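You operate a simulated robot arm through the tools that you are given. There is no shell and no other tool. Be economical: measure what you need, move in short steps, check, and stop when the job is done.

You run a simulated robot arm. Do the job below in one go: nothing can be reset, and whatever is moved stays where it is left.

Task
Fetch the fine screen pack from the top of the side table and set it on top of the yellow pan.

It is judged by the outcome, as a careful person would: the job done as asked, and still so three seconds after it is handed in. It fails if anything else is knocked over, pushed out of place, dropped, spilled or broken.

Robot
A 7-joint arm with a two-finger parallel gripper, fixed in place. Base frame: the origin is at the foot of the arm, x ahead of it, y to its left, z up; the work surface is at about z = 0. Units: m, degrees, N and s.
With the tool pointing down near the work surface it reaches from about 0.24 to 0.62 m from the base axis. Its first joint turns from -66.0 to 66.0 degrees. Payload 2.6 kg.
The tool frame sits at the grasp point between the pads (the TCP): z along the fingers, y along the line on which they close. The tips reach 0.03 m beyond it. The gripper opens to 0.094 m. The fingers are 0.028 m wide and 0.01 m thick; the gripper's body (0.05 by 0.096 m) begins 0.055 m behind the TCP.
Orientation is that of the tool frame in the base frame, as [roll, pitch, yaw] about the fixed x, y, z axes, in that order (R = Rz(yaw) Ry(pitch) Rx(roll)). With the fingers straight down and closing along the base's y, the tool's x points along the base's -x, its y along +y and its z along -z.

Tools
- The arm moves only by the tool step_arm. Its argument "rows" is a list of rows, each a list of 7 numbers: the shift along the tool's x, y, z in m, then the turn, a rotation vector about the tool's x, y, z in degrees, then the gripper command, from -1 (shut) to 1 (fully open), values between in proportion. In form: [[dx, dy, dz, ax, ay, az, jaw], ...]. A call has 1 to 20 rows; each row shifts and turns the commanded pose from where the row before left it, along the tool's axes as they then stand. Rows are played at 5 a second. More than 0.05 m and 8.6 degrees between two rows, or a gripper value outside its range, and nothing of the call is played. Where a pose cannot be reached the arm comes as near as it can. A force on the tool above 40 N (or 10 N above the force at the start of the call, whichever is more), or a blocked arm, ends the call early, and 0.2 s more pass. Each finger travels about 0.072 m/s and halts on what it meets, pressing with about 32 N; the grip force reading is that of the motor and also rises with nothing between the fingers. The clock runs only during rows and for 0.2 s after the last one: add rows that do not move to give the fingers time. The reply holds the time, the measured pose of the TCP, the force on the tool along the base axes, the opening and the grip force, in the units named above and with some noise.
- Cameras (640 x 400 px; columns grow to the right, rows downward): "scene" is fixed at [0.0293, 0.4299, 0.564]; the picture's right is [-0.83, -0.56, 0.00], its down [-0.33, 0.48, -0.81] and it looks along [0.46, -0.67, -0.58] (base axes); focal length 316 px, centre (320, 200). "wrist" rides on the gripper at [0.076, 0.014, -0.102] in the tool frame; the picture's right is [-0.18, 0.98, 0.00], its down [-0.75, -0.14, -0.64] and it looks along [-0.63, -0.12, 0.77] (tool axes); focal length 243 px, centre (320, 200). There is no depth. A picture from a camera that has moved, and an enlarged one, comes with that camera's place and axes in the base frame and with its lens.
- capture(camera): a new picture of that camera. No time passes.
- inspect(camera, box): a new picture of the part [left, top, right, bottom] of that camera's present view, enlarged. No time passes.
- close_job(): hands the job in; it is judged then, once.

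Work in short steps. Places have to be worked out from the pictures, the camera data and where the tool is seen: move nearer, look again, correct. Check each grasp and each placing, and mend what went wrong. You have 90 turns and 46 pictures in all, those below and enlarged ones among them. Open the gripper and draw the arm clear of the work before you hand the job in, unless the task says otherwise; then end with one line.

The tools are called after "Emit:" by a JSON object that holds its "api" and its "payload". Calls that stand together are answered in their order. step_arm: Moves the arm, as the interface text tells. Its arguments: {"type":"object","properties":{"rows":{"type":"array"}},"required":["rows"]} The other tools are called the same way: capture (camera) takes a picture; inspect (camera, box) takes an enlarged picture of a part of a camera's view; close_job () hands the job in.

At the start:

```text
clock: 0.0
tcp_pos: [0.3679, -0.0945, 0.1864]
tcp_rot: [180.0, 0.0, -180.0]
ft_force: [-0.1, 0.4, -0.3]
gripper_width: 0.0939
grasp_force: 0.0
```

scene: 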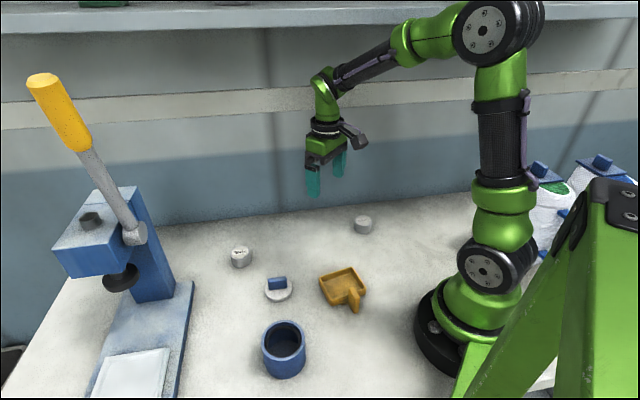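
wrist: 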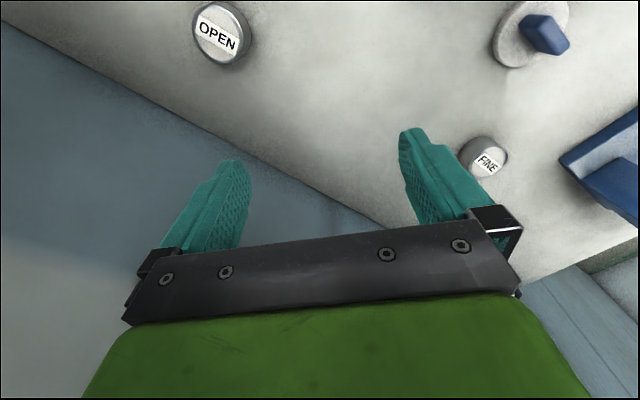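

The "FINE"-labelled puck appears near (0.48, 0.10) and the yellow pan in the middle of the scene. I'll enlarge both views to confirm what's what.

Emit:
{"api": "inspect", "payload": {"camera": "scene", "box": [200, 200, 400, 325]}}

Emit:
{"api": "inspect", "payload": {"camera": "wrist", "box": [380, 0, 640, 240]}}

```text
3.20 times, centred on (300, 262) of scene
camera zoom: at [0.0293, 0.4299, 0.564], right [-0.83, -0.56, 0.0], down [-0.33, 0.48, -0.81], along [0.46, -0.67, -0.58], focal length 1010 px, centre (384, 0)
```

zoom: 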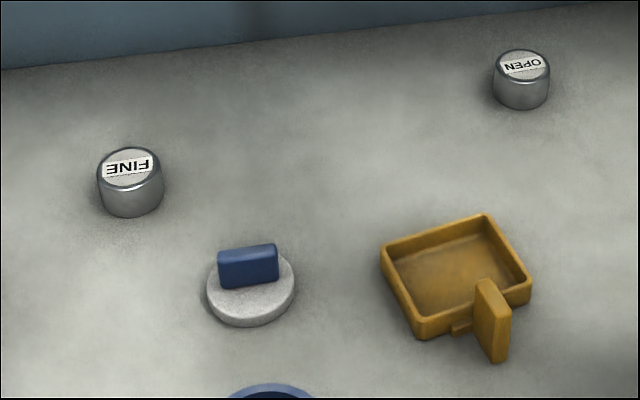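

```text
1.67 times, centred on (510, 120) of wrist
camera zoom: at [0.2898, -0.0795, 0.2883], right [0.18, 0.98, 0.0], down [0.75, -0.14, 0.64], along [0.63, -0.12, -0.77], focal length 404 px, centre (3, 333)
```

zoom: 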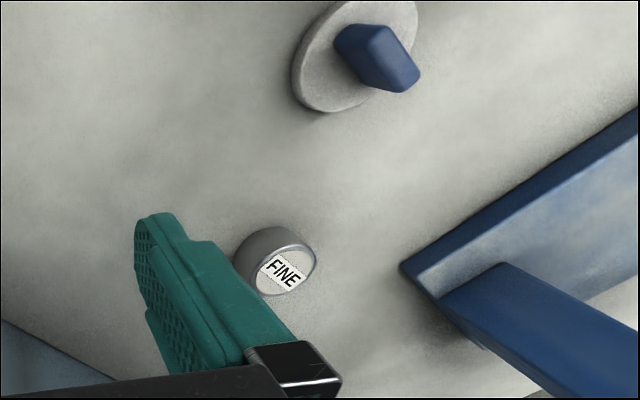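

FINE puck is about 49 mm across, about 28 mm tall, near (0.485, 0.093). The pan is near (0.246, 0.03). I'll move over the puck at the present height and look.

Emit:
{"api": "step_arm", "payload": {"rows": [[-0.022, 0.037, 0, 0, 0, 0, 1], [-0.022, 0.037, 0, 0, 0, 0, 1], [-0.022, 0.037, 0, 0, 0, 0, 1], [-0.022, 0.037, 0, 0, 0, 0, 1], [-0.029, 0.039, 0, 0, 0, 0, 1], [0, 0, 0, 0, 0, 0, 1], [0, 0, 0, 0, 0, 0, 1]]}}

Emit:
{"api": "capture", "payload": {"camera": "wrist"}}

```text
clock: 1.6
tcp_pos: [0.485, 0.0947, 0.1864]
tcp_rot: [180.0, 0.0, -180.0]
ft_force: [0.1, -1.1, -0.5]
gripper_width: 0.094
grasp_force: 0.0
```

```text
41 pictures are left
camera wrist: at [0.4073, 0.1084, 0.2897], right [0.18, 0.98, 0.0], down [0.75, -0.14, 0.64], along [0.63, -0.12, -0.77], focal length 243 px, centre (320, 200)
```

wrist: 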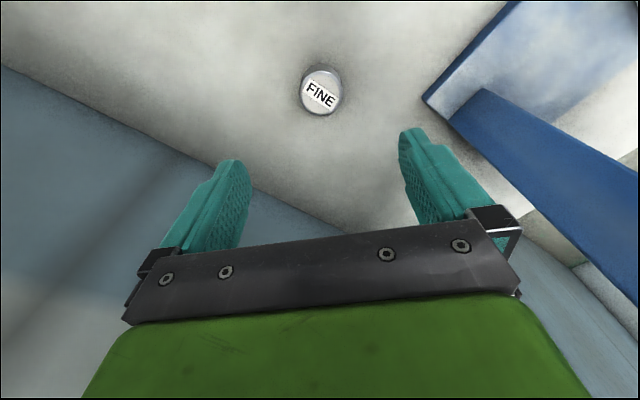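

The puck is centred under the gripper to within ~2 mm. I'll descend so the tips end about 12 mm above the table, gripping the upper half, which keeps the fingers clear of the pan's rim later.

Emit:
{"api": "step_arm", "payload": {"rows": [[0.001, 0, 0.04, 0, 0, 0, 1], [0, 0, 0.04, 0, 0, 0, 1], [0, 0, 0.03, 0, 0, 0, 1], [0, 0, 0.02, 0, 0, 0, 1], [0, 0, 0, 0, 0, 0, 1], [0, 0, 0, 0, 0, 0, 1]]}}

Emit:
{"api": "capture", "payload": {"camera": "wrist"}}

Emit:
{"api": "inspect", "payload": {"camera": "scene", "box": [180, 190, 300, 280]}}

```text
clock: 3.0
tcp_pos: [0.4846, 0.0945, 0.0566]
tcp_rot: [180.0, 0.0, -179.9]
ft_force: [-0.2, -0.9, -1.1]
gripper_width: 0.0938
grasp_force: 0.0
```

```text
40 pictures are left
camera wrist: at [0.4064, 0.1082, 0.1596], right [0.18, 0.98, 0.0], down [0.75, -0.14, 0.64], along [0.63, -0.12, -0.77], focal length 243 px, centre (320, 200)
```

wrist: 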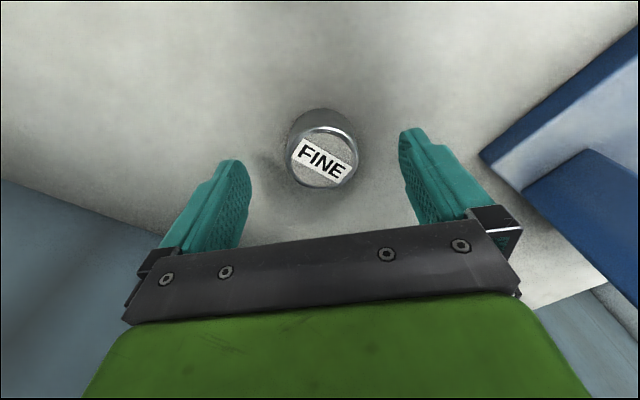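

```text
4.44 times, centred on (240, 235) of scene
camera zoom: at [0.0293, 0.4299, 0.564], right [-0.83, -0.56, 0.0], down [-0.33, 0.48, -0.81], along [0.46, -0.67, -0.58], focal length 1402 px, centre (676, 44)
```

zoom: 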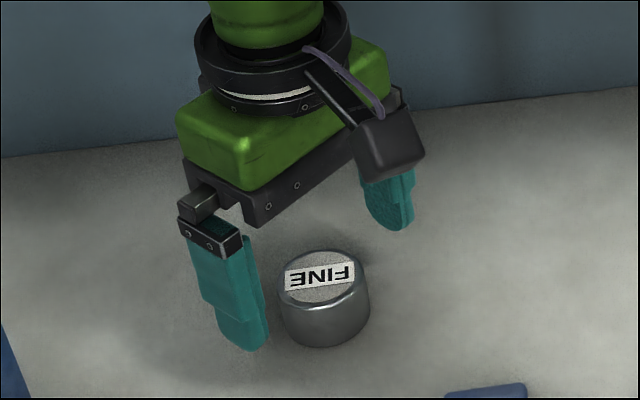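

Refined puck centre ≈ (0.481, 0.097). Lower 15 mm with that correction, then close.

Emit:
{"api": "step_arm", "payload": {"rows": [[0.003, 0.002, 0.008, 0, 0, 0, 1], [0, 0, 0.008, 0, 0, 0, 1], [0, 0, 0, 0, 0, 0, 1], [0, 0, 0, 0, 0, 0, 0.3], [0, 0, 0, 0, 0, 0, -0.2], [0, 0, 0, 0, 0, 0, -0.6], [0, 0, 0, 0, 0, 0, -1], [0, 0, 0, 0, 0, 0, -1], [0, 0, 0, 0, 0, 0, -1]]}}

Emit:
{"api": "capture", "payload": {"camera": "wrist"}}

Emit:
{"api": "inspect", "payload": {"camera": "scene", "box": [180, 190, 300, 280]}}

```text
clock: 5.0
tcp_pos: [0.4806, 0.0968, 0.0407]
tcp_rot: [-179.9, -0.2, 180.0]
ft_force: [-0.1, -0.1, -0.6]
gripper_width: 0.0435
grasp_force: 32.3
```

```text
38 pictures are left
camera wrist: at [0.403, 0.1097, 0.1433], right [0.18, 0.98, 0.0], down [0.75, -0.14, 0.64], along [0.63, -0.12, -0.77], focal length 243 px, centre (320, 200)
```

wrist: 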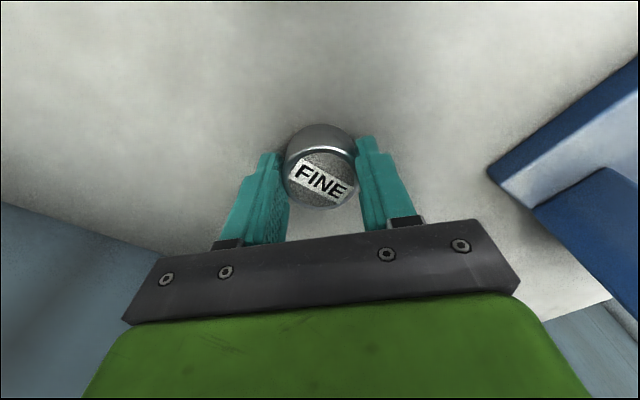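

```text
4.44 times, centred on (240, 235) of scene
camera zoom: at [0.0293, 0.4299, 0.564], right [-0.83, -0.56, 0.0], down [-0.33, 0.48, -0.81], along [0.46, -0.67, -0.58], focal length 1402 px, centre (676, 44)
```

zoom: 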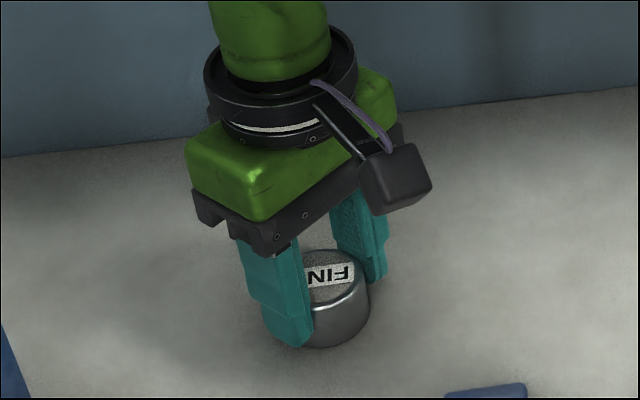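

Held at 43.5 mm, with 32 N grip. Lift straight up and check the hold.

Emit:
{"api": "step_arm", "payload": {"rows": [[0, 0, -0.02, 0, 0, 0, -1], [0, 0, -0.03, 0, 0, 0, -1], [0, 0, -0.04, 0, 0, 0, -1], [0, 0, -0.04, 0, 0, 0, -1], [0, 0, -0.03, 0, 0, 0, -1], [0, 0, 0, 0, 0, 0, -1]]}}

Emit:
{"api": "capture", "payload": {"camera": "scene"}}

Emit:
{"api": "inspect", "payload": {"camera": "scene", "box": [300, 250, 380, 325]}}

```text
clock: 6.4
tcp_pos: [0.481, 0.0948, 0.2009]
tcp_rot: [-179.9, -0.1, -180.0]
ft_force: [0.0, -0.1, -0.7]
gripper_width: 0.0433
grasp_force: 32.5
```

```text
36 pictures are left
```

scene: 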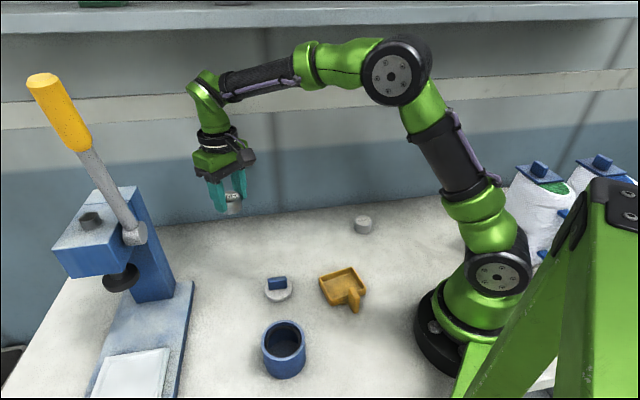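

```text
5.33 times, centred on (340, 288) of scene
camera zoom: at [0.0293, 0.4299, 0.564], right [-0.83, -0.56, 0.0], down [-0.33, 0.48, -0.81], along [0.46, -0.67, -0.58], focal length 1683 px, centre (213, -267)
```

zoom: 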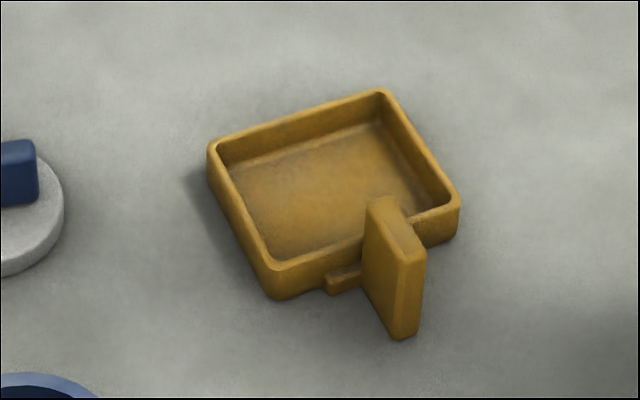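

The puck is held. The pan: rim about 80×64 mm, centre ≈ (0.247, 0.028), long axis at ~56° from x, with its handle on the base-side/left long side rising to ~0.045. I'll travel high above it and turn 34° so the fingers close along the long axis, clear of the handle.

Emit:
{"api": "step_arm", "payload": {"rows": [[0.0333, -0.0096, 0, 0, 0, 0, -1], [0.0333, -0.0096, 0, 0, 0, 0, -1], [0.0333, -0.0096, 0, 0, 0, 0, -1], [0.0333, -0.0096, 0, 0, 0, 0, -1], [0.0333, -0.0096, 0, 0, 0, 0, -1], [0.0333, -0.0096, 0, 0, 0, 0, -1], [0.0333, -0.0096, 0, 0, 0, 0, -1], [0, 0, 0, 0, 0, 6.8, -1], [0, 0, 0, 0, 0, 6.8, -1], [0, 0, 0, 0, 0, 6.8, -1], [0, 0, 0, 0, 0, 6.8, -1], [0, 0, 0, 0, 0, 6.8, -1], [0, 0, 0, 0, 0, 0, -1], [0, 0, 0, 0, 0, 0, -1]]}}

Emit:
{"api": "capture", "payload": {"camera": "wrist"}}

Emit:
{"api": "capture", "payload": {"camera": "scene"}}

```text
clock: 9.4
tcp_pos: [0.2474, 0.027, 0.1992]
tcp_rot: [-180.0, 0.0, 146.0]
ft_force: [0.8, -0.5, -0.3]
gripper_width: 0.0434
grasp_force: 32.0
```

```text
34 pictures are left
camera wrist: at [0.1906, 0.0823, 0.3026], right [0.7, 0.71, 0.0], down [0.55, -0.54, 0.64], along [0.46, -0.45, -0.77], focal length 243 px, centre (320, 200)
```

wrist: 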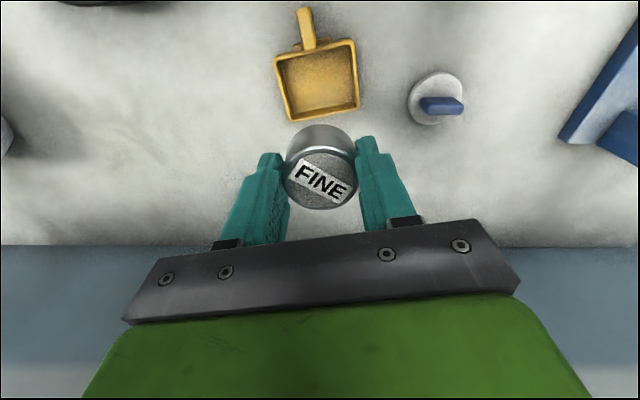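

```text
33 pictures are left
```

scene: 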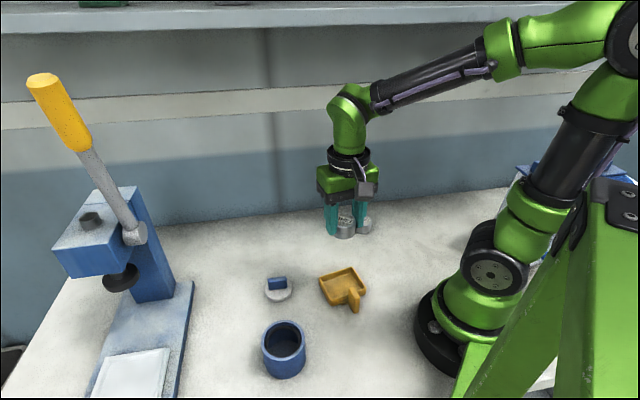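

Pan is in view from the wrist camera. Enlarge to fix its rim corners.

Emit:
{"api": "inspect", "payload": {"camera": "wrist", "box": [240, 0, 400, 140]}}

```text
2.86 times, centred on (320, 70) of wrist
camera zoom: at [0.1906, 0.0823, 0.3026], right [0.7, 0.71, 0.0], down [0.55, -0.54, 0.64], along [0.46, -0.45, -0.77], focal length 693 px, centre (320, 571)
```

zoom: 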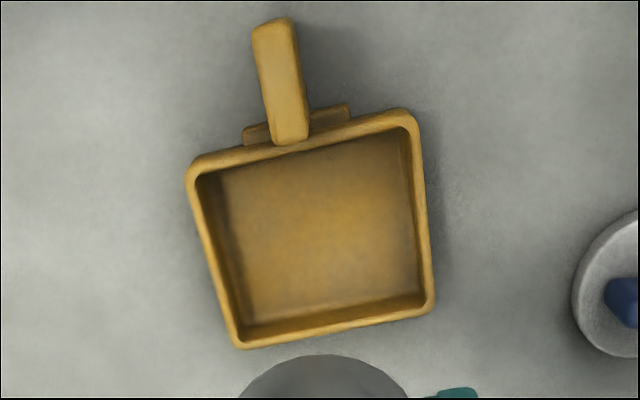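

Both views put the pan centre at ≈ (0.244, 0.030). Shift 5 mm along tool x and descend to z≈0.10 for a check.

Emit:
{"api": "step_arm", "payload": {"rows": [[0.005, 0, 0.02, 0, 0, 0, -1], [0, 0, 0.03, 0, 0, 0, -1], [0, 0, 0.03, 0, 0, 0, -1], [0, 0, 0.02, 0, 0, 0, -1], [0, 0, 0, 0, 0, 0, -1], [0, 0, 0, 0, 0, 0, -1]]}}

Emit:
{"api": "capture", "payload": {"camera": "wrist"}}

Emit:
{"api": "inspect", "payload": {"camera": "scene", "box": [290, 220, 400, 325]}}

```text
clock: 10.8
tcp_pos: [0.2439, 0.0323, 0.0994]
tcp_rot: [179.9, 0.1, 146.0]
ft_force: [0.2, 0.1, -2.0]
gripper_width: 0.0434
grasp_force: 31.9
```

```text
31 pictures are left
camera wrist: at [0.1866, 0.0859, 0.2021], right [0.7, 0.71, 0.0], down [0.55, -0.54, 0.64], along [0.46, -0.45, -0.77], focal length 243 px, centre (320, 200)
```

wrist: 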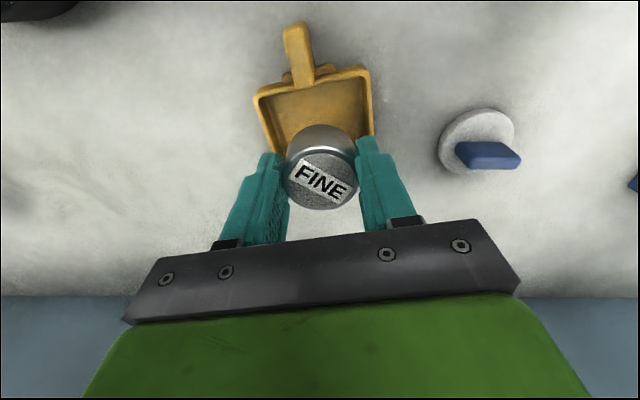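

```text
3.81 times, centred on (345, 272) of scene
camera zoom: at [0.0293, 0.4299, 0.564], right [-0.83, -0.56, 0.0], down [-0.33, 0.48, -0.81], along [0.46, -0.67, -0.58], focal length 1202 px, centre (225, -76)
```

zoom: 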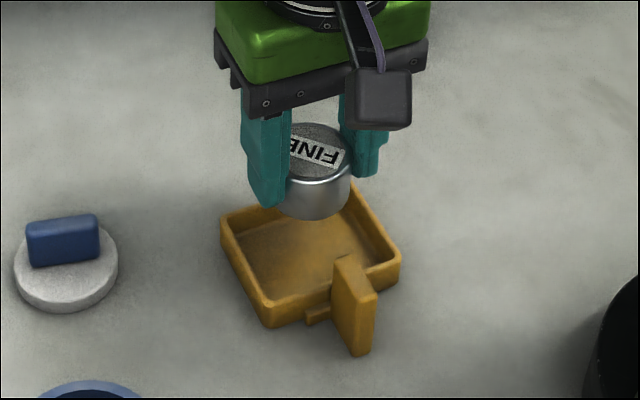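

Alignment looks good. Descend to just above the rim and check once more.

Emit:
{"api": "step_arm", "payload": {"rows": [[0, 0, 0.018, 0, 0, 0, -1], [0, 0, 0.015, 0, 0, 0, -1], [0, 0, 0, 0, 0, 0, -1], [0, 0, 0, 0, 0, 0, -1]]}}

Emit:
{"api": "inspect", "payload": {"camera": "wrist", "box": [200, 40, 440, 240]}}

Emit:
{"api": "inspect", "payload": {"camera": "scene", "box": [300, 240, 380, 315]}}

```text
clock: 11.8
tcp_pos: [0.2435, 0.0325, 0.0667]
tcp_rot: [-180.0, 0.0, 146.0]
ft_force: [-0.3, -0.5, -0.9]
gripper_width: 0.0433
grasp_force: 31.6
```

```text
2.00 times, centred on (320, 140) of wrist
camera zoom: at [0.186, 0.0863, 0.169], right [0.7, 0.71, 0.0], down [0.55, -0.54, 0.64], along [0.46, -0.45, -0.77], focal length 485 px, centre (320, 320)
```

zoom: 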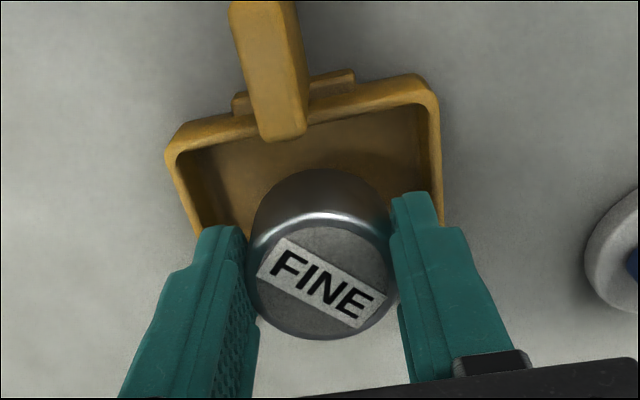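

```text
5.33 times, centred on (340, 278) of scene
camera zoom: at [0.0293, 0.4299, 0.564], right [-0.83, -0.56, 0.0], down [-0.33, 0.48, -0.81], along [0.46, -0.67, -0.58], focal length 1683 px, centre (213, -213)
```

zoom: 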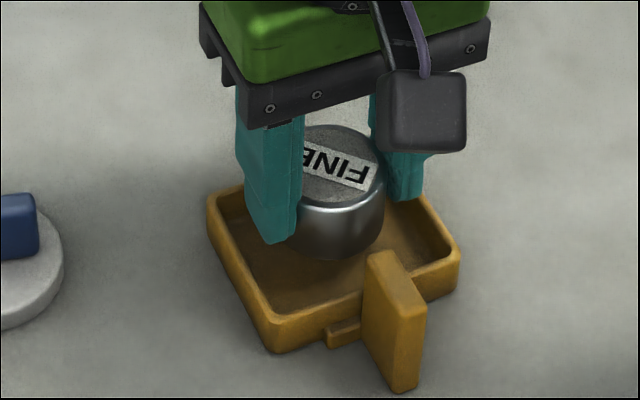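

The puck is centred over the pan within about 2 mm. I'll lower gently toward the floor, watching the force.

Emit:
{"api": "step_arm", "payload": {"rows": [[0, 0, 0.008, 0, 0, 0, -1], [0, 0, 0.006, 0, 0, 0, -1], [0, 0, 0.004, 0, 0, 0, -1], [0, 0, 0.002, 0, 0, 0, -1], [0, 0, 0, 0, 0, 0, -1]]}}

Emit:
{"api": "inspect", "payload": {"camera": "scene", "box": [300, 240, 380, 315]}}

Emit:
{"api": "inspect", "payload": {"camera": "wrist", "box": [200, 40, 440, 240]}}

```text
clock: 12.4
tcp_pos: [0.2446, 0.0316, 0.0567]
tcp_rot: [179.8, 0.2, 145.9]
ft_force: [-5.0, -2.3, 18.9]
gripper_width: 0.0438
grasp_force: 31.9
stopped in row 2: the force on the tool passed its limit (the readings are from after the stop); the commanded pose is now the measured one
```

```text
5.33 times, centred on (340, 278) of scene
camera zoom: at [0.0292, 0.4299, 0.564], right [-0.83, -0.56, 0.0], down [-0.33, 0.48, -0.81], along [0.46, -0.67, -0.58], focal length 1683 px, centre (213, -213)
```

zoom: 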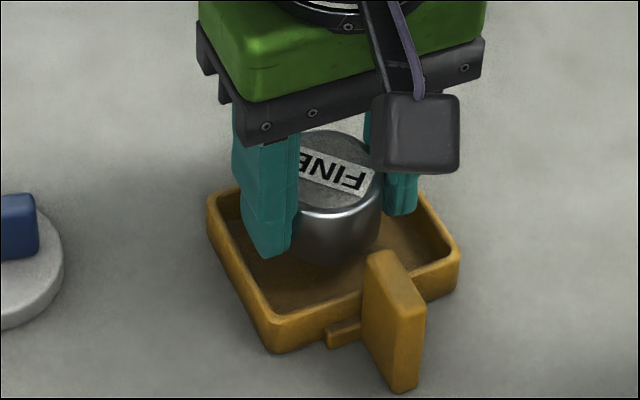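

```text
2.00 times, centred on (320, 140) of wrist
camera zoom: at [0.1874, 0.0862, 0.1587], right [0.7, 0.71, 0.0], down [0.54, -0.54, 0.64], along [0.46, -0.45, -0.76], focal length 485 px, centre (320, 320)
```

zoom: 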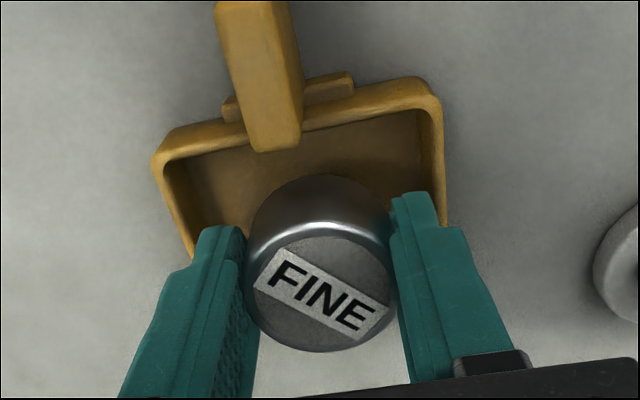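

Contact came at TCP z≈0.057, so the puck bottom is at ≈0.016 – higher than expected for the pan floor. I'll look closer before doing anything.

Emit:
{"api": "inspect", "payload": {"camera": "scene", "box": [320, 260, 364, 296]}}

Emit:
{"api": "inspect", "payload": {"camera": "wrist", "box": [250, 60, 440, 180]}}

```text
11.11 times, centred on (342, 278) of scene
camera zoom: at [0.0292, 0.4299, 0.564], right [-0.83, -0.56, 0.0], down [-0.33, 0.48, -0.81], along [0.46, -0.67, -0.58], focal length 3506 px, centre (76, -667)
```

zoom: 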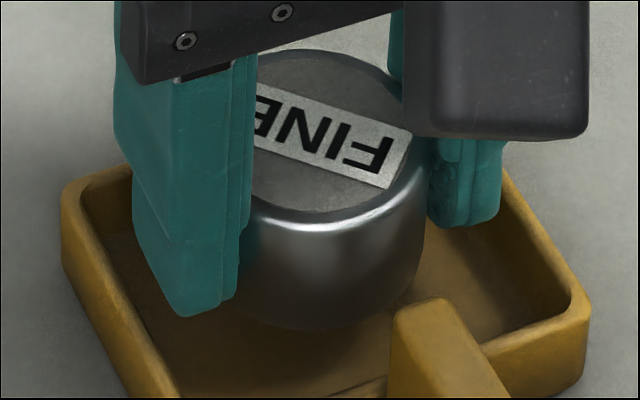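

```text
3.33 times, centred on (345, 120) of wrist
camera zoom: at [0.1874, 0.0862, 0.1587], right [0.7, 0.71, 0.0], down [0.54, -0.54, 0.64], along [0.46, -0.45, -0.76], focal length 809 px, centre (237, 467)
```

zoom: 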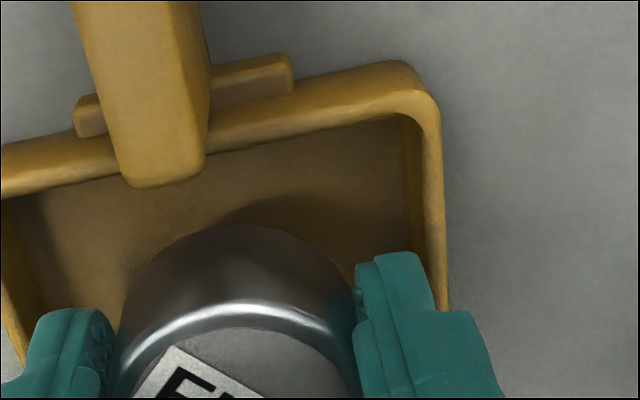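

Geometry says the puck bottom (~0.016–0.02) is near rim height, and it may be catching the far long wall (puck seems ~2–4 mm off that way). I'll back up, shift 3 mm toward the handle and 1.5 mm along the long axis, and lower slowly.

Emit:
{"api": "step_arm", "payload": {"rows": [[0, 0, -0.006, 0, 0, 0, -1], [0, 0, -0.004, 0, 0, 0, -1], [0.003, -0.0015, 0, 0, 0, 0, -1], [0, 0, 0, 0, 0, 0, -1]]}}

Emit:
{"api": "inspect", "payload": {"camera": "scene", "box": [300, 240, 380, 315]}}

Emit:
{"api": "inspect", "payload": {"camera": "wrist", "box": [200, 40, 440, 240]}}

```text
clock: 13.4
tcp_pos: [0.2412, 0.0325, 0.0645]
tcp_rot: [179.9, 0.2, 145.9]
ft_force: [-0.4, 0.5, -0.2]
gripper_width: 0.0433
grasp_force: 32.1
```

```text
5.33 times, centred on (340, 278) of scene
camera zoom: at [0.0293, 0.4299, 0.564], right [-0.83, -0.56, 0.0], down [-0.33, 0.48, -0.81], along [0.46, -0.67, -0.58], focal length 1683 px, centre (213, -213)
```

zoom: 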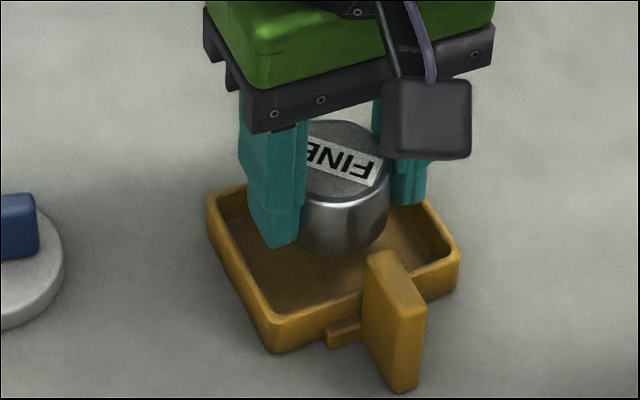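

```text
2.00 times, centred on (320, 140) of wrist
camera zoom: at [0.1838, 0.087, 0.168], right [0.7, 0.71, 0.0], down [0.54, -0.54, 0.64], along [0.46, -0.45, -0.76], focal length 485 px, centre (320, 320)
```

zoom: 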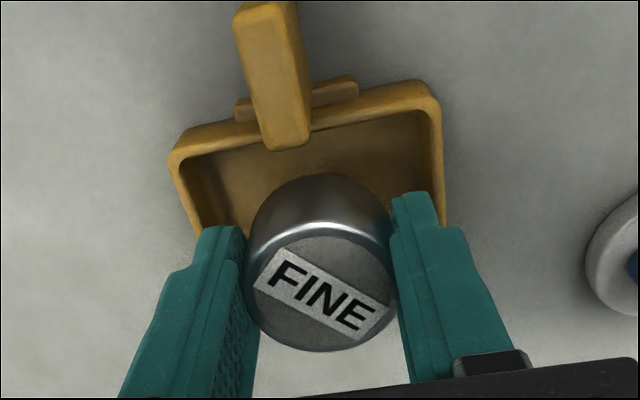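

The puck seems to have shifted or tilted slightly in the grip. Enlarging to judge.

Emit:
{"api": "inspect", "payload": {"camera": "scene", "box": [324, 256, 364, 292]}}

Emit:
{"api": "inspect", "payload": {"camera": "wrist", "box": [270, 100, 370, 220]}}

```text
11.11 times, centred on (344, 274) of scene
camera zoom: at [0.0293, 0.4299, 0.564], right [-0.83, -0.56, 0.0], down [-0.33, 0.48, -0.81], along [0.46, -0.67, -0.58], focal length 3506 px, centre (53, -622)
```

zoom: 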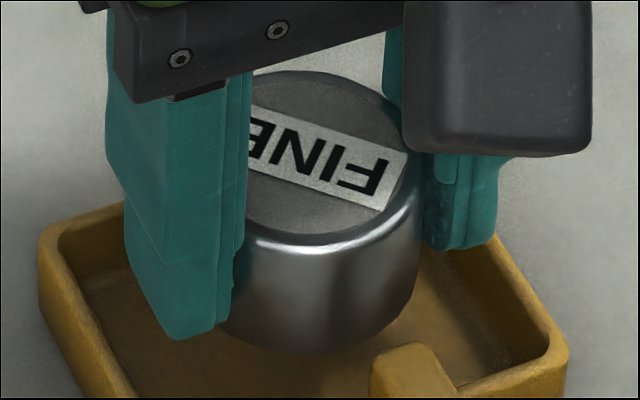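

```text
3.33 times, centred on (320, 160) of wrist
camera zoom: at [0.1838, 0.087, 0.168], right [0.7, 0.71, 0.0], down [0.54, -0.54, 0.64], along [0.46, -0.45, -0.76], focal length 809 px, centre (320, 333)
```

zoom: 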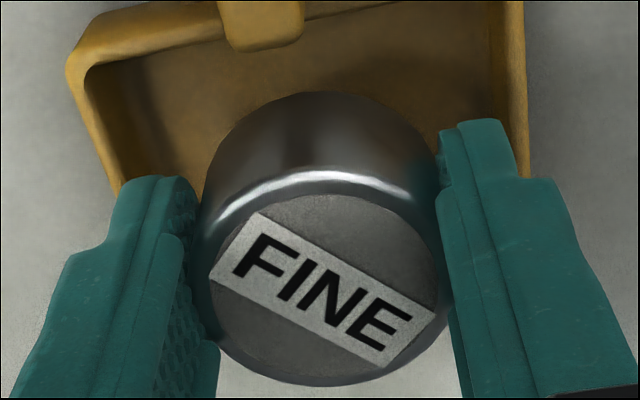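

The puck looks upright but has slid ~4–5 mm up between the fingers, so whatever it met is at z≈0.02. I'll lower in small steps at the shifted position and find the contact height.

Emit:
{"api": "step_arm", "payload": {"rows": [[0, 0, 0.002, 0, 0, 0, -1], [0, 0, 0.002, 0, 0, 0, -1], [0, 0, 0.001, 0, 0, 0, -1], [0, 0, 0.001, 0, 0, 0, -1], [0, 0, 0, 0, 0, 0, -1]]}}

```text
clock: 14.6
tcp_pos: [0.2405, 0.033, 0.0609]
tcp_rot: [179.9, 0.2, 145.9]
ft_force: [-0.7, -0.6, -0.8]
gripper_width: 0.0435
grasp_force: 32.2
```

Emit:
{"api": "step_arm", "payload": {"rows": [[0, 0, 0.001, 0, 0, 0, -1], [0, 0, 0.001, 0, 0, 0, -1], [0, 0, 0.001, 0, 0, 0, -1], [0, 0, 0, 0, 0, 0, -1]]}}

```text
clock: 15.6
tcp_pos: [0.2402, 0.0314, 0.0564]
tcp_rot: [179.8, 0.2, 145.9]
ft_force: [0.2, 0.4, -0.5]
gripper_width: 0.0436
grasp_force: 32.3
```

No contact yet at 0.0564; continuing in 1 mm steps.

Emit:
{"api": "step_arm", "payload": {"rows": [[0, 0, 0.001, 0, 0, 0, -1], [0, 0, 0.001, 0, 0, 0, -1], [0, 0, 0.001, 0, 0, 0, -1], [0, 0, 0, 0, 0, 0, -1]]}}

Emit:
{"api": "inspect", "payload": {"camera": "scene", "box": [300, 240, 380, 315]}}

```text
clock: 16.2
tcp_pos: [0.2406, 0.0319, 0.0572]
tcp_rot: [179.8, 0.2, 145.8]
ft_force: [-4.7, 0.2, 13.4]
gripper_width: 0.0434
grasp_force: 32.3
stopped in row 2: the force on the tool passed its limit (the readings are from after the stop); the commanded pose is now the measured one
```

```text
5.33 times, centred on (340, 278) of scene
camera zoom: at [0.0292, 0.4299, 0.564], right [-0.83, -0.56, 0.0], down [-0.33, 0.48, -0.81], along [0.46, -0.67, -0.58], focal length 1683 px, centre (213, -213)
```

zoom: 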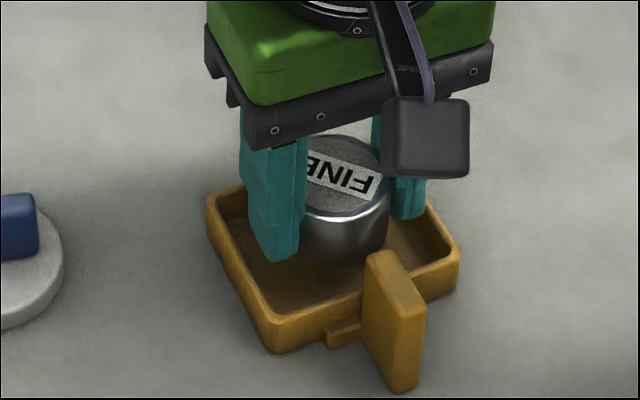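

Contact again at nearly the same height. I need to see whether a fingertip is landing on the pan's short wall, so I'll zoom on the tips.

Emit:
{"api": "inspect", "payload": {"camera": "scene", "box": [330, 262, 362, 290]}}

Emit:
{"api": "inspect", "payload": {"camera": "wrist", "box": [250, 60, 440, 200]}}

```text
14.29 times, centred on (346, 276) of scene
camera zoom: at [0.0292, 0.4299, 0.564], right [-0.83, -0.56, 0.0], down [-0.33, 0.48, -0.81], along [0.46, -0.67, -0.58], focal length 4508 px, centre (-51, -886)
```

zoom: 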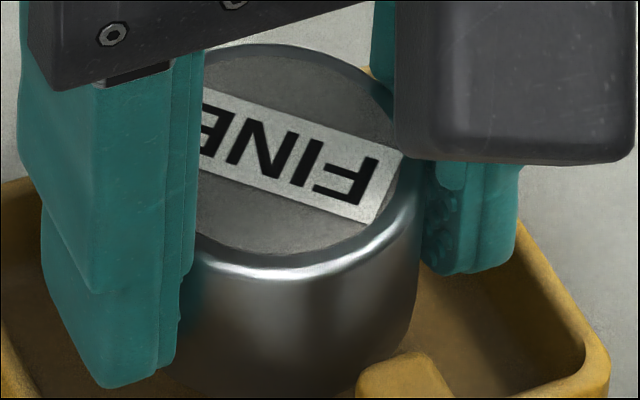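

```text
2.86 times, centred on (345, 130) of wrist
camera zoom: at [0.1839, 0.0862, 0.1588], right [0.71, 0.71, 0.0], down [0.54, -0.54, 0.64], along [0.46, -0.45, -0.76], focal length 693 px, centre (249, 400)
```

zoom: 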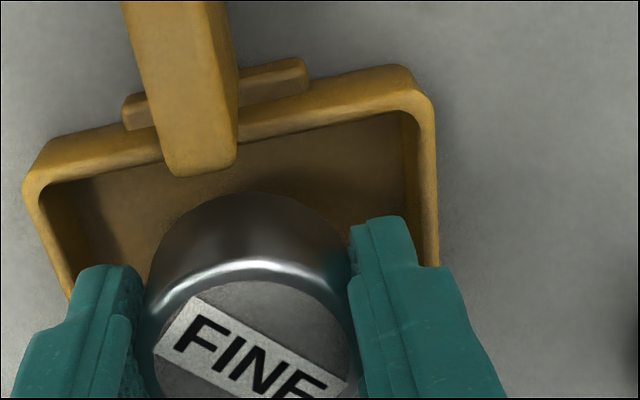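

Comparing both views, the puck bottom seems to be near rim height (z≈0.02), roughly centred across the pan but ~3 mm toward the far-right short wall. I'll raise, recentre 3 mm along tool y, and lower slowly again to see whether the contact height changes.

Emit:
{"api": "step_arm", "payload": {"rows": [[0, 0, -0.005, 0, 0, 0, -1], [0, 0, -0.003, 0, 0, 0, -1], [0, 0.003, 0, 0, 0, 0, -1], [0, 0, 0, 0, 0, 0, -1], [0, 0, 0.002, 0, 0, 0, -1], [0, 0, 0.002, 0, 0, 0, -1], [0, 0, 0.001, 0, 0, 0, -1], [0, 0, 0.001, 0, 0, 0, -1], [0, 0, 0, 0, 0, 0, -1]]}}

Emit:
{"api": "inspect", "payload": {"camera": "wrist", "box": [250, 60, 440, 200]}}

Emit:
{"api": "inspect", "payload": {"camera": "scene", "box": [310, 250, 374, 306]}}

```text
clock: 18.2
tcp_pos: [0.2417, 0.0353, 0.0587]
tcp_rot: [179.9, 0.2, 145.8]
ft_force: [-0.3, -0.2, -0.7]
gripper_width: 0.0433
grasp_force: 31.8
```

```text
2.86 times, centred on (345, 130) of wrist
camera zoom: at [0.1861, 0.0886, 0.1608], right [0.7, 0.71, 0.0], down [0.54, -0.54, 0.64], along [0.46, -0.45, -0.76], focal length 693 px, centre (249, 400)
```

zoom: 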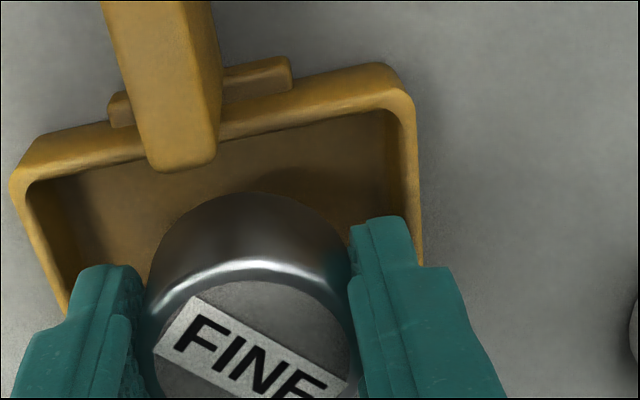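

```text
7.14 times, centred on (342, 278) of scene
camera zoom: at [0.0293, 0.4299, 0.564], right [-0.83, -0.56, 0.0], down [-0.33, 0.48, -0.81], along [0.46, -0.67, -0.58], focal length 2254 px, centre (163, -357)
```

zoom: 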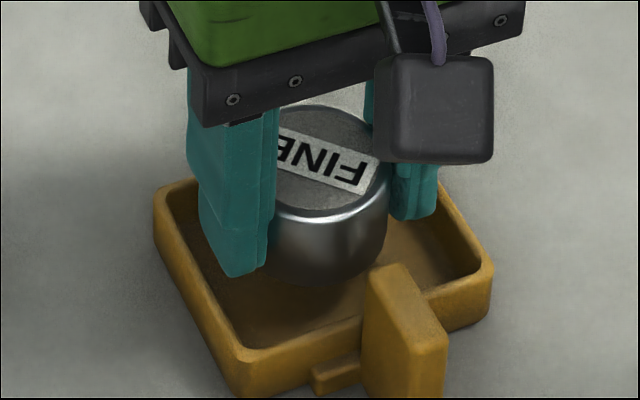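

Working only from the wrist images (more precise), rim height is ≈0.021 and the tool is now ~3 mm too far along both axes. Both contacts happened with the puck bottom at ≈0.020, so the pan evidently supports the puck at about rim level. I'll recentre and touch down gently.

Emit:
{"api": "step_arm", "payload": {"rows": [[0, 0, -0.004, 0, 0, 0, -1], [-0.0025, -0.003, 0, 0, 0, 0, -1], [0, 0, 0, 0, 0, 0, -1], [0, 0, 0.002, 0, 0, 0, -1], [0, 0, 0.002, 0, 0, 0, -1], [0, 0, 0.001, 0, 0, 0, -1], [0, 0, 0, 0, 0, 0, -1]]}}

Emit:
{"api": "inspect", "payload": {"camera": "wrist", "box": [220, 60, 420, 220]}}

```text
clock: 19.8
tcp_pos: [0.2435, 0.0303, 0.0577]
tcp_rot: [179.7, 0.2, 145.9]
ft_force: [-0.1, -0.6, -0.6]
gripper_width: 0.0434
grasp_force: 31.7
```

```text
2.50 times, centred on (320, 140) of wrist
camera zoom: at [0.1864, 0.0848, 0.1594], right [0.7, 0.71, 0.0], down [0.54, -0.54, 0.64], along [0.46, -0.45, -0.77], focal length 606 px, centre (320, 350)
```

zoom: 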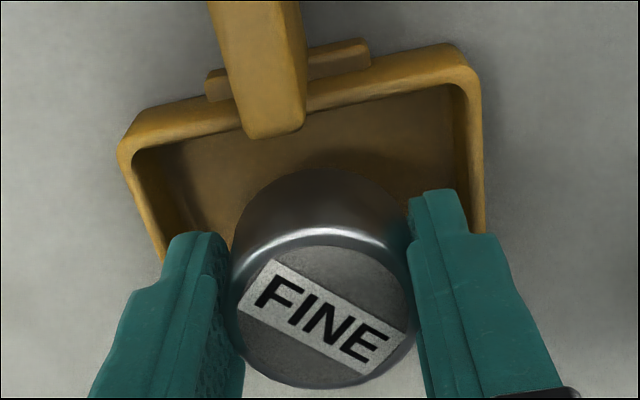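

Centred within ~1 mm now. Lower in 1 mm steps to light contact.

Emit:
{"api": "step_arm", "payload": {"rows": [[0, 0, 0.001, 0, 0, 0, -1], [0, 0, 0, 0, 0, 0, -1], [0, 0, 0.001, 0, 0, 0, -1], [0, 0, 0, 0, 0, 0, -1]]}}

```text
clock: 20.8
tcp_pos: [0.2438, 0.0297, 0.0559]
tcp_rot: [179.7, 0.2, 145.8]
ft_force: [-5.9, 0.2, 39.4]
gripper_width: 0.0434
grasp_force: 31.6
```

Contact at the same height with the puck centred, which confirms flat support at rim level. I'll ease up ~0.7 mm to relieve the load and look.

Emit:
{"api": "step_arm", "payload": {"rows": [[0, 0, -0.0007, 0, 0, 0, -1], [0, 0, 0, 0, 0, 0, -1]]}}

Emit:
{"api": "inspect", "payload": {"camera": "scene", "box": [310, 250, 374, 306]}}

Emit:
{"api": "inspect", "payload": {"camera": "wrist", "box": [220, 60, 420, 220]}}

```text
clock: 21.4
tcp_pos: [0.2433, 0.0301, 0.0572]
tcp_rot: [179.7, 0.4, 145.7]
ft_force: [-2.8, -1.7, 50.1]
gripper_width: 0.0439
grasp_force: 31.9
```

```text
7.14 times, centred on (342, 278) of scene
camera zoom: at [0.0291, 0.4299, 0.564], right [-0.83, -0.56, 0.0], down [-0.33, 0.48, -0.81], along [0.46, -0.67, -0.58], focal length 2254 px, centre (163, -357)
```

zoom: 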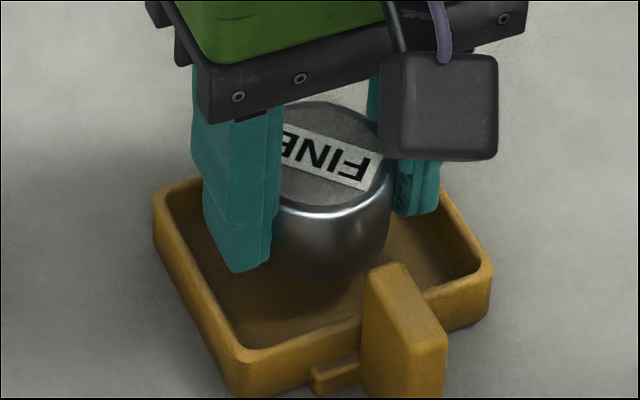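

```text
2.50 times, centred on (320, 140) of wrist
camera zoom: at [0.1867, 0.0848, 0.1581], right [0.7, 0.71, 0.01], down [0.54, -0.54, 0.65], along [0.46, -0.45, -0.76], focal length 606 px, centre (320, 350)
```

zoom: 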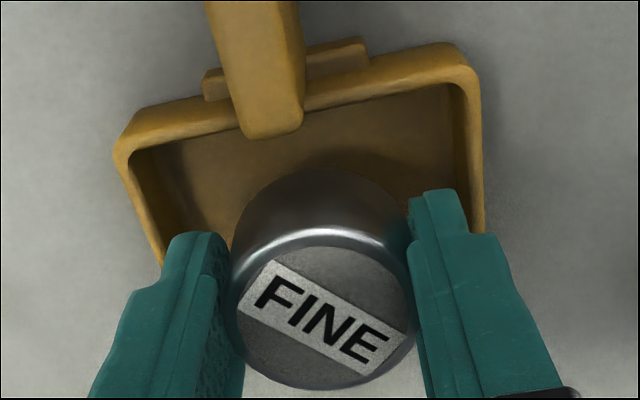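

Still ~50 N of load; ease up further before opening.

Emit:
{"api": "step_arm", "payload": {"rows": [[0, 0, -0.0008, 0, 0, 0, -1], [0, 0, 0, 0, 0, 0, -1]]}}

```text
clock: 22.0
tcp_pos: [0.2428, 0.0317, 0.0558]
tcp_rot: [179.9, 0.3, 146.0]
ft_force: [7.3, -1.7, 20.9]
gripper_width: 0.0434
grasp_force: 31.9
```

Emit:
{"api": "step_arm", "payload": {"rows": [[0, 0, -0.0006, 0, 0, 0, -1], [0, 0, 0, 0, 0, 0, -1]]}}

```text
clock: 22.6
tcp_pos: [0.2417, 0.03, 0.0573]
tcp_rot: [179.8, 0.0, 145.8]
ft_force: [1.5, 1.0, 5.9]
gripper_width: 0.0436
grasp_force: 31.7
```

Light contact (~6 N). Open by ~4 mm only, staying in place, to see whether the puck is supported.

Emit:
{"api": "step_arm", "payload": {"rows": [[0, 0, 0, 0, 0, 0, -0.02], [0, 0, 0, 0, 0, 0, 0.02], [0, 0, 0, 0, 0, 0, 0.04], [0, 0, 0, 0, 0, 0, 0.04]]}}

Emit:
{"api": "inspect", "payload": {"camera": "scene", "box": [310, 250, 374, 306]}}

Emit:
{"api": "inspect", "payload": {"camera": "wrist", "box": [220, 60, 420, 220]}}

```text
clock: 23.6
tcp_pos: [0.2427, 0.0314, 0.0563]
tcp_rot: [179.8, 0.1, 145.9]
ft_force: [-0.5, 0.2, 1.0]
gripper_width: 0.0492
grasp_force: 0.1
```

```text
7.14 times, centred on (342, 278) of scene
camera zoom: at [0.0293, 0.4299, 0.564], right [-0.83, -0.56, 0.0], down [-0.33, 0.48, -0.81], along [0.46, -0.67, -0.58], focal length 2254 px, centre (163, -357)
```

zoom: 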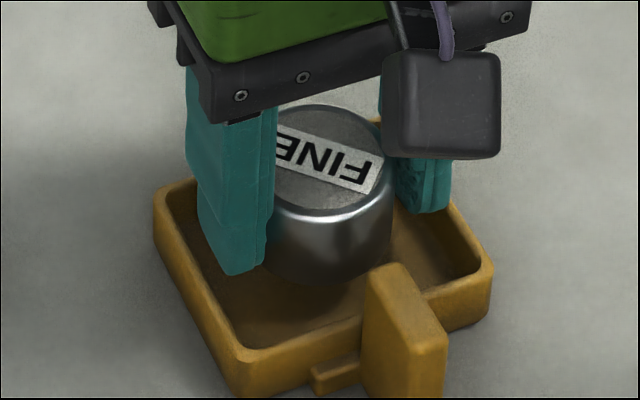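

```text
2.50 times, centred on (320, 140) of wrist
camera zoom: at [0.1859, 0.085, 0.1593], right [0.7, 0.71, 0.0], down [0.54, -0.54, 0.64], along [0.46, -0.45, -0.76], focal length 606 px, centre (320, 350)
```

zoom: 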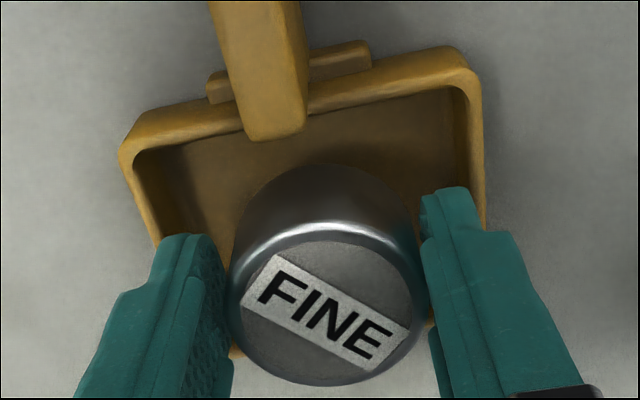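

The puck stayed put, upright and supported. Open a bit more and lift straight up.

Emit:
{"api": "step_arm", "payload": {"rows": [[0, 0, 0, 0, 0, 0, 0.15], [0, 0, 0, 0, 0, 0, 0.2], [0, 0, -0.01, 0, 0, 0, 0.2], [0, 0, -0.015, 0, 0, 0, 0.2], [0, 0, -0.02, 0, 0, 0, 0.2], [0, 0, -0.04, 0, 0, 0, 0.2], [0, 0, -0.04, 0, 0, 0, 0.2], [0, 0, 0, 0, 0, 0, 0.2]]}}

Emit:
{"api": "capture", "payload": {"camera": "wrist"}}

Emit:
{"api": "inspect", "payload": {"camera": "scene", "box": [310, 250, 374, 306]}}

```text
clock: 25.4
tcp_pos: [0.2431, 0.0297, 0.185]
tcp_rot: [179.8, 0.2, 145.8]
ft_force: [0.8, 0.3, 0.3]
gripper_width: 0.0564
grasp_force: 0.1
```

```text
9 pictures are left
camera wrist: at [0.1853, 0.0835, 0.2882], right [0.7, 0.71, 0.0], down [0.54, -0.54, 0.64], along [0.46, -0.45, -0.76], focal length 243 px, centre (320, 200)
```

wrist: 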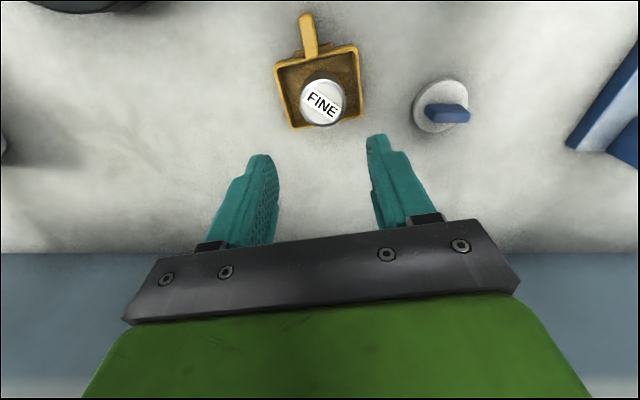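

```text
7.14 times, centred on (342, 278) of scene
camera zoom: at [0.0293, 0.4299, 0.564], right [-0.83, -0.56, 0.0], down [-0.33, 0.48, -0.81], along [0.46, -0.67, -0.58], focal length 2254 px, centre (163, -357)
```

zoom: 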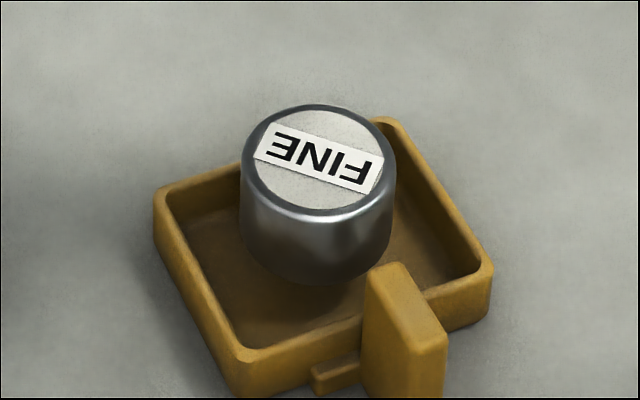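

The screen pack rests upright, centred on the pan. I'll draw the arm away high up and open the gripper, then do a last check.

Emit:
{"api": "step_arm", "payload": {"rows": [[0, 0, -0.02, 0, 0, 0, 0.5], [-0.035, 0, 0, 0, 0, 0, 1], [-0.035, 0, 0, 0, 0, 0, 1], [-0.035, 0, 0, 0, 0, 0, 1], [-0.035, 0, 0, 0, 0, 0, 1], [0, 0, 0, 0, 0, 0, 1], [0, 0, 0, 0, 0, 0, 1], [0, 0, 0, 0, 0, 0, 1], [0, 0, 0, 0, 0, 0, 1], [0, 0, 0, 0, 0, 0, 1], [0, 0, 0, 0, 0, 0, 1]]}}

Emit:
{"api": "capture", "payload": {"camera": "scene"}}

```text
clock: 27.8
tcp_pos: [0.3581, -0.0503, 0.203]
tcp_rot: [179.8, 0.3, 146.0]
ft_force: [0.1, 0.0, -0.2]
gripper_width: 0.094
grasp_force: 0.1
```

```text
7 pictures are left
```

scene: 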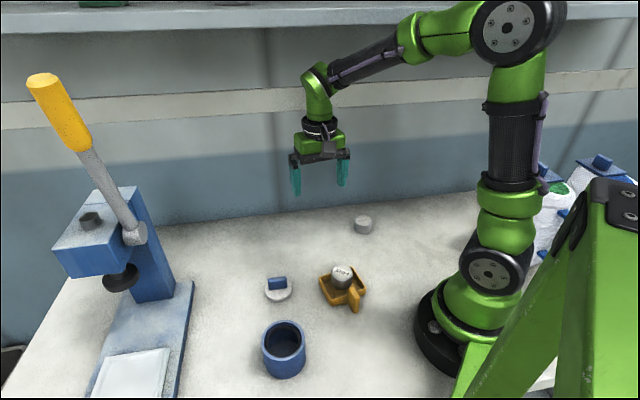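

The pack sits stably on the pan, everything else is where it was, and the arm is clear with the gripper open. Handing in.

Emit:
{"api": "close_job", "payload": {}}

```text
The job is handed in.
```

The fine screen pack (the puck labelled FINE) is upright and centred on the yellow pan, nothing else on the table was moved, and the arm is drawn clear with its gripper open.
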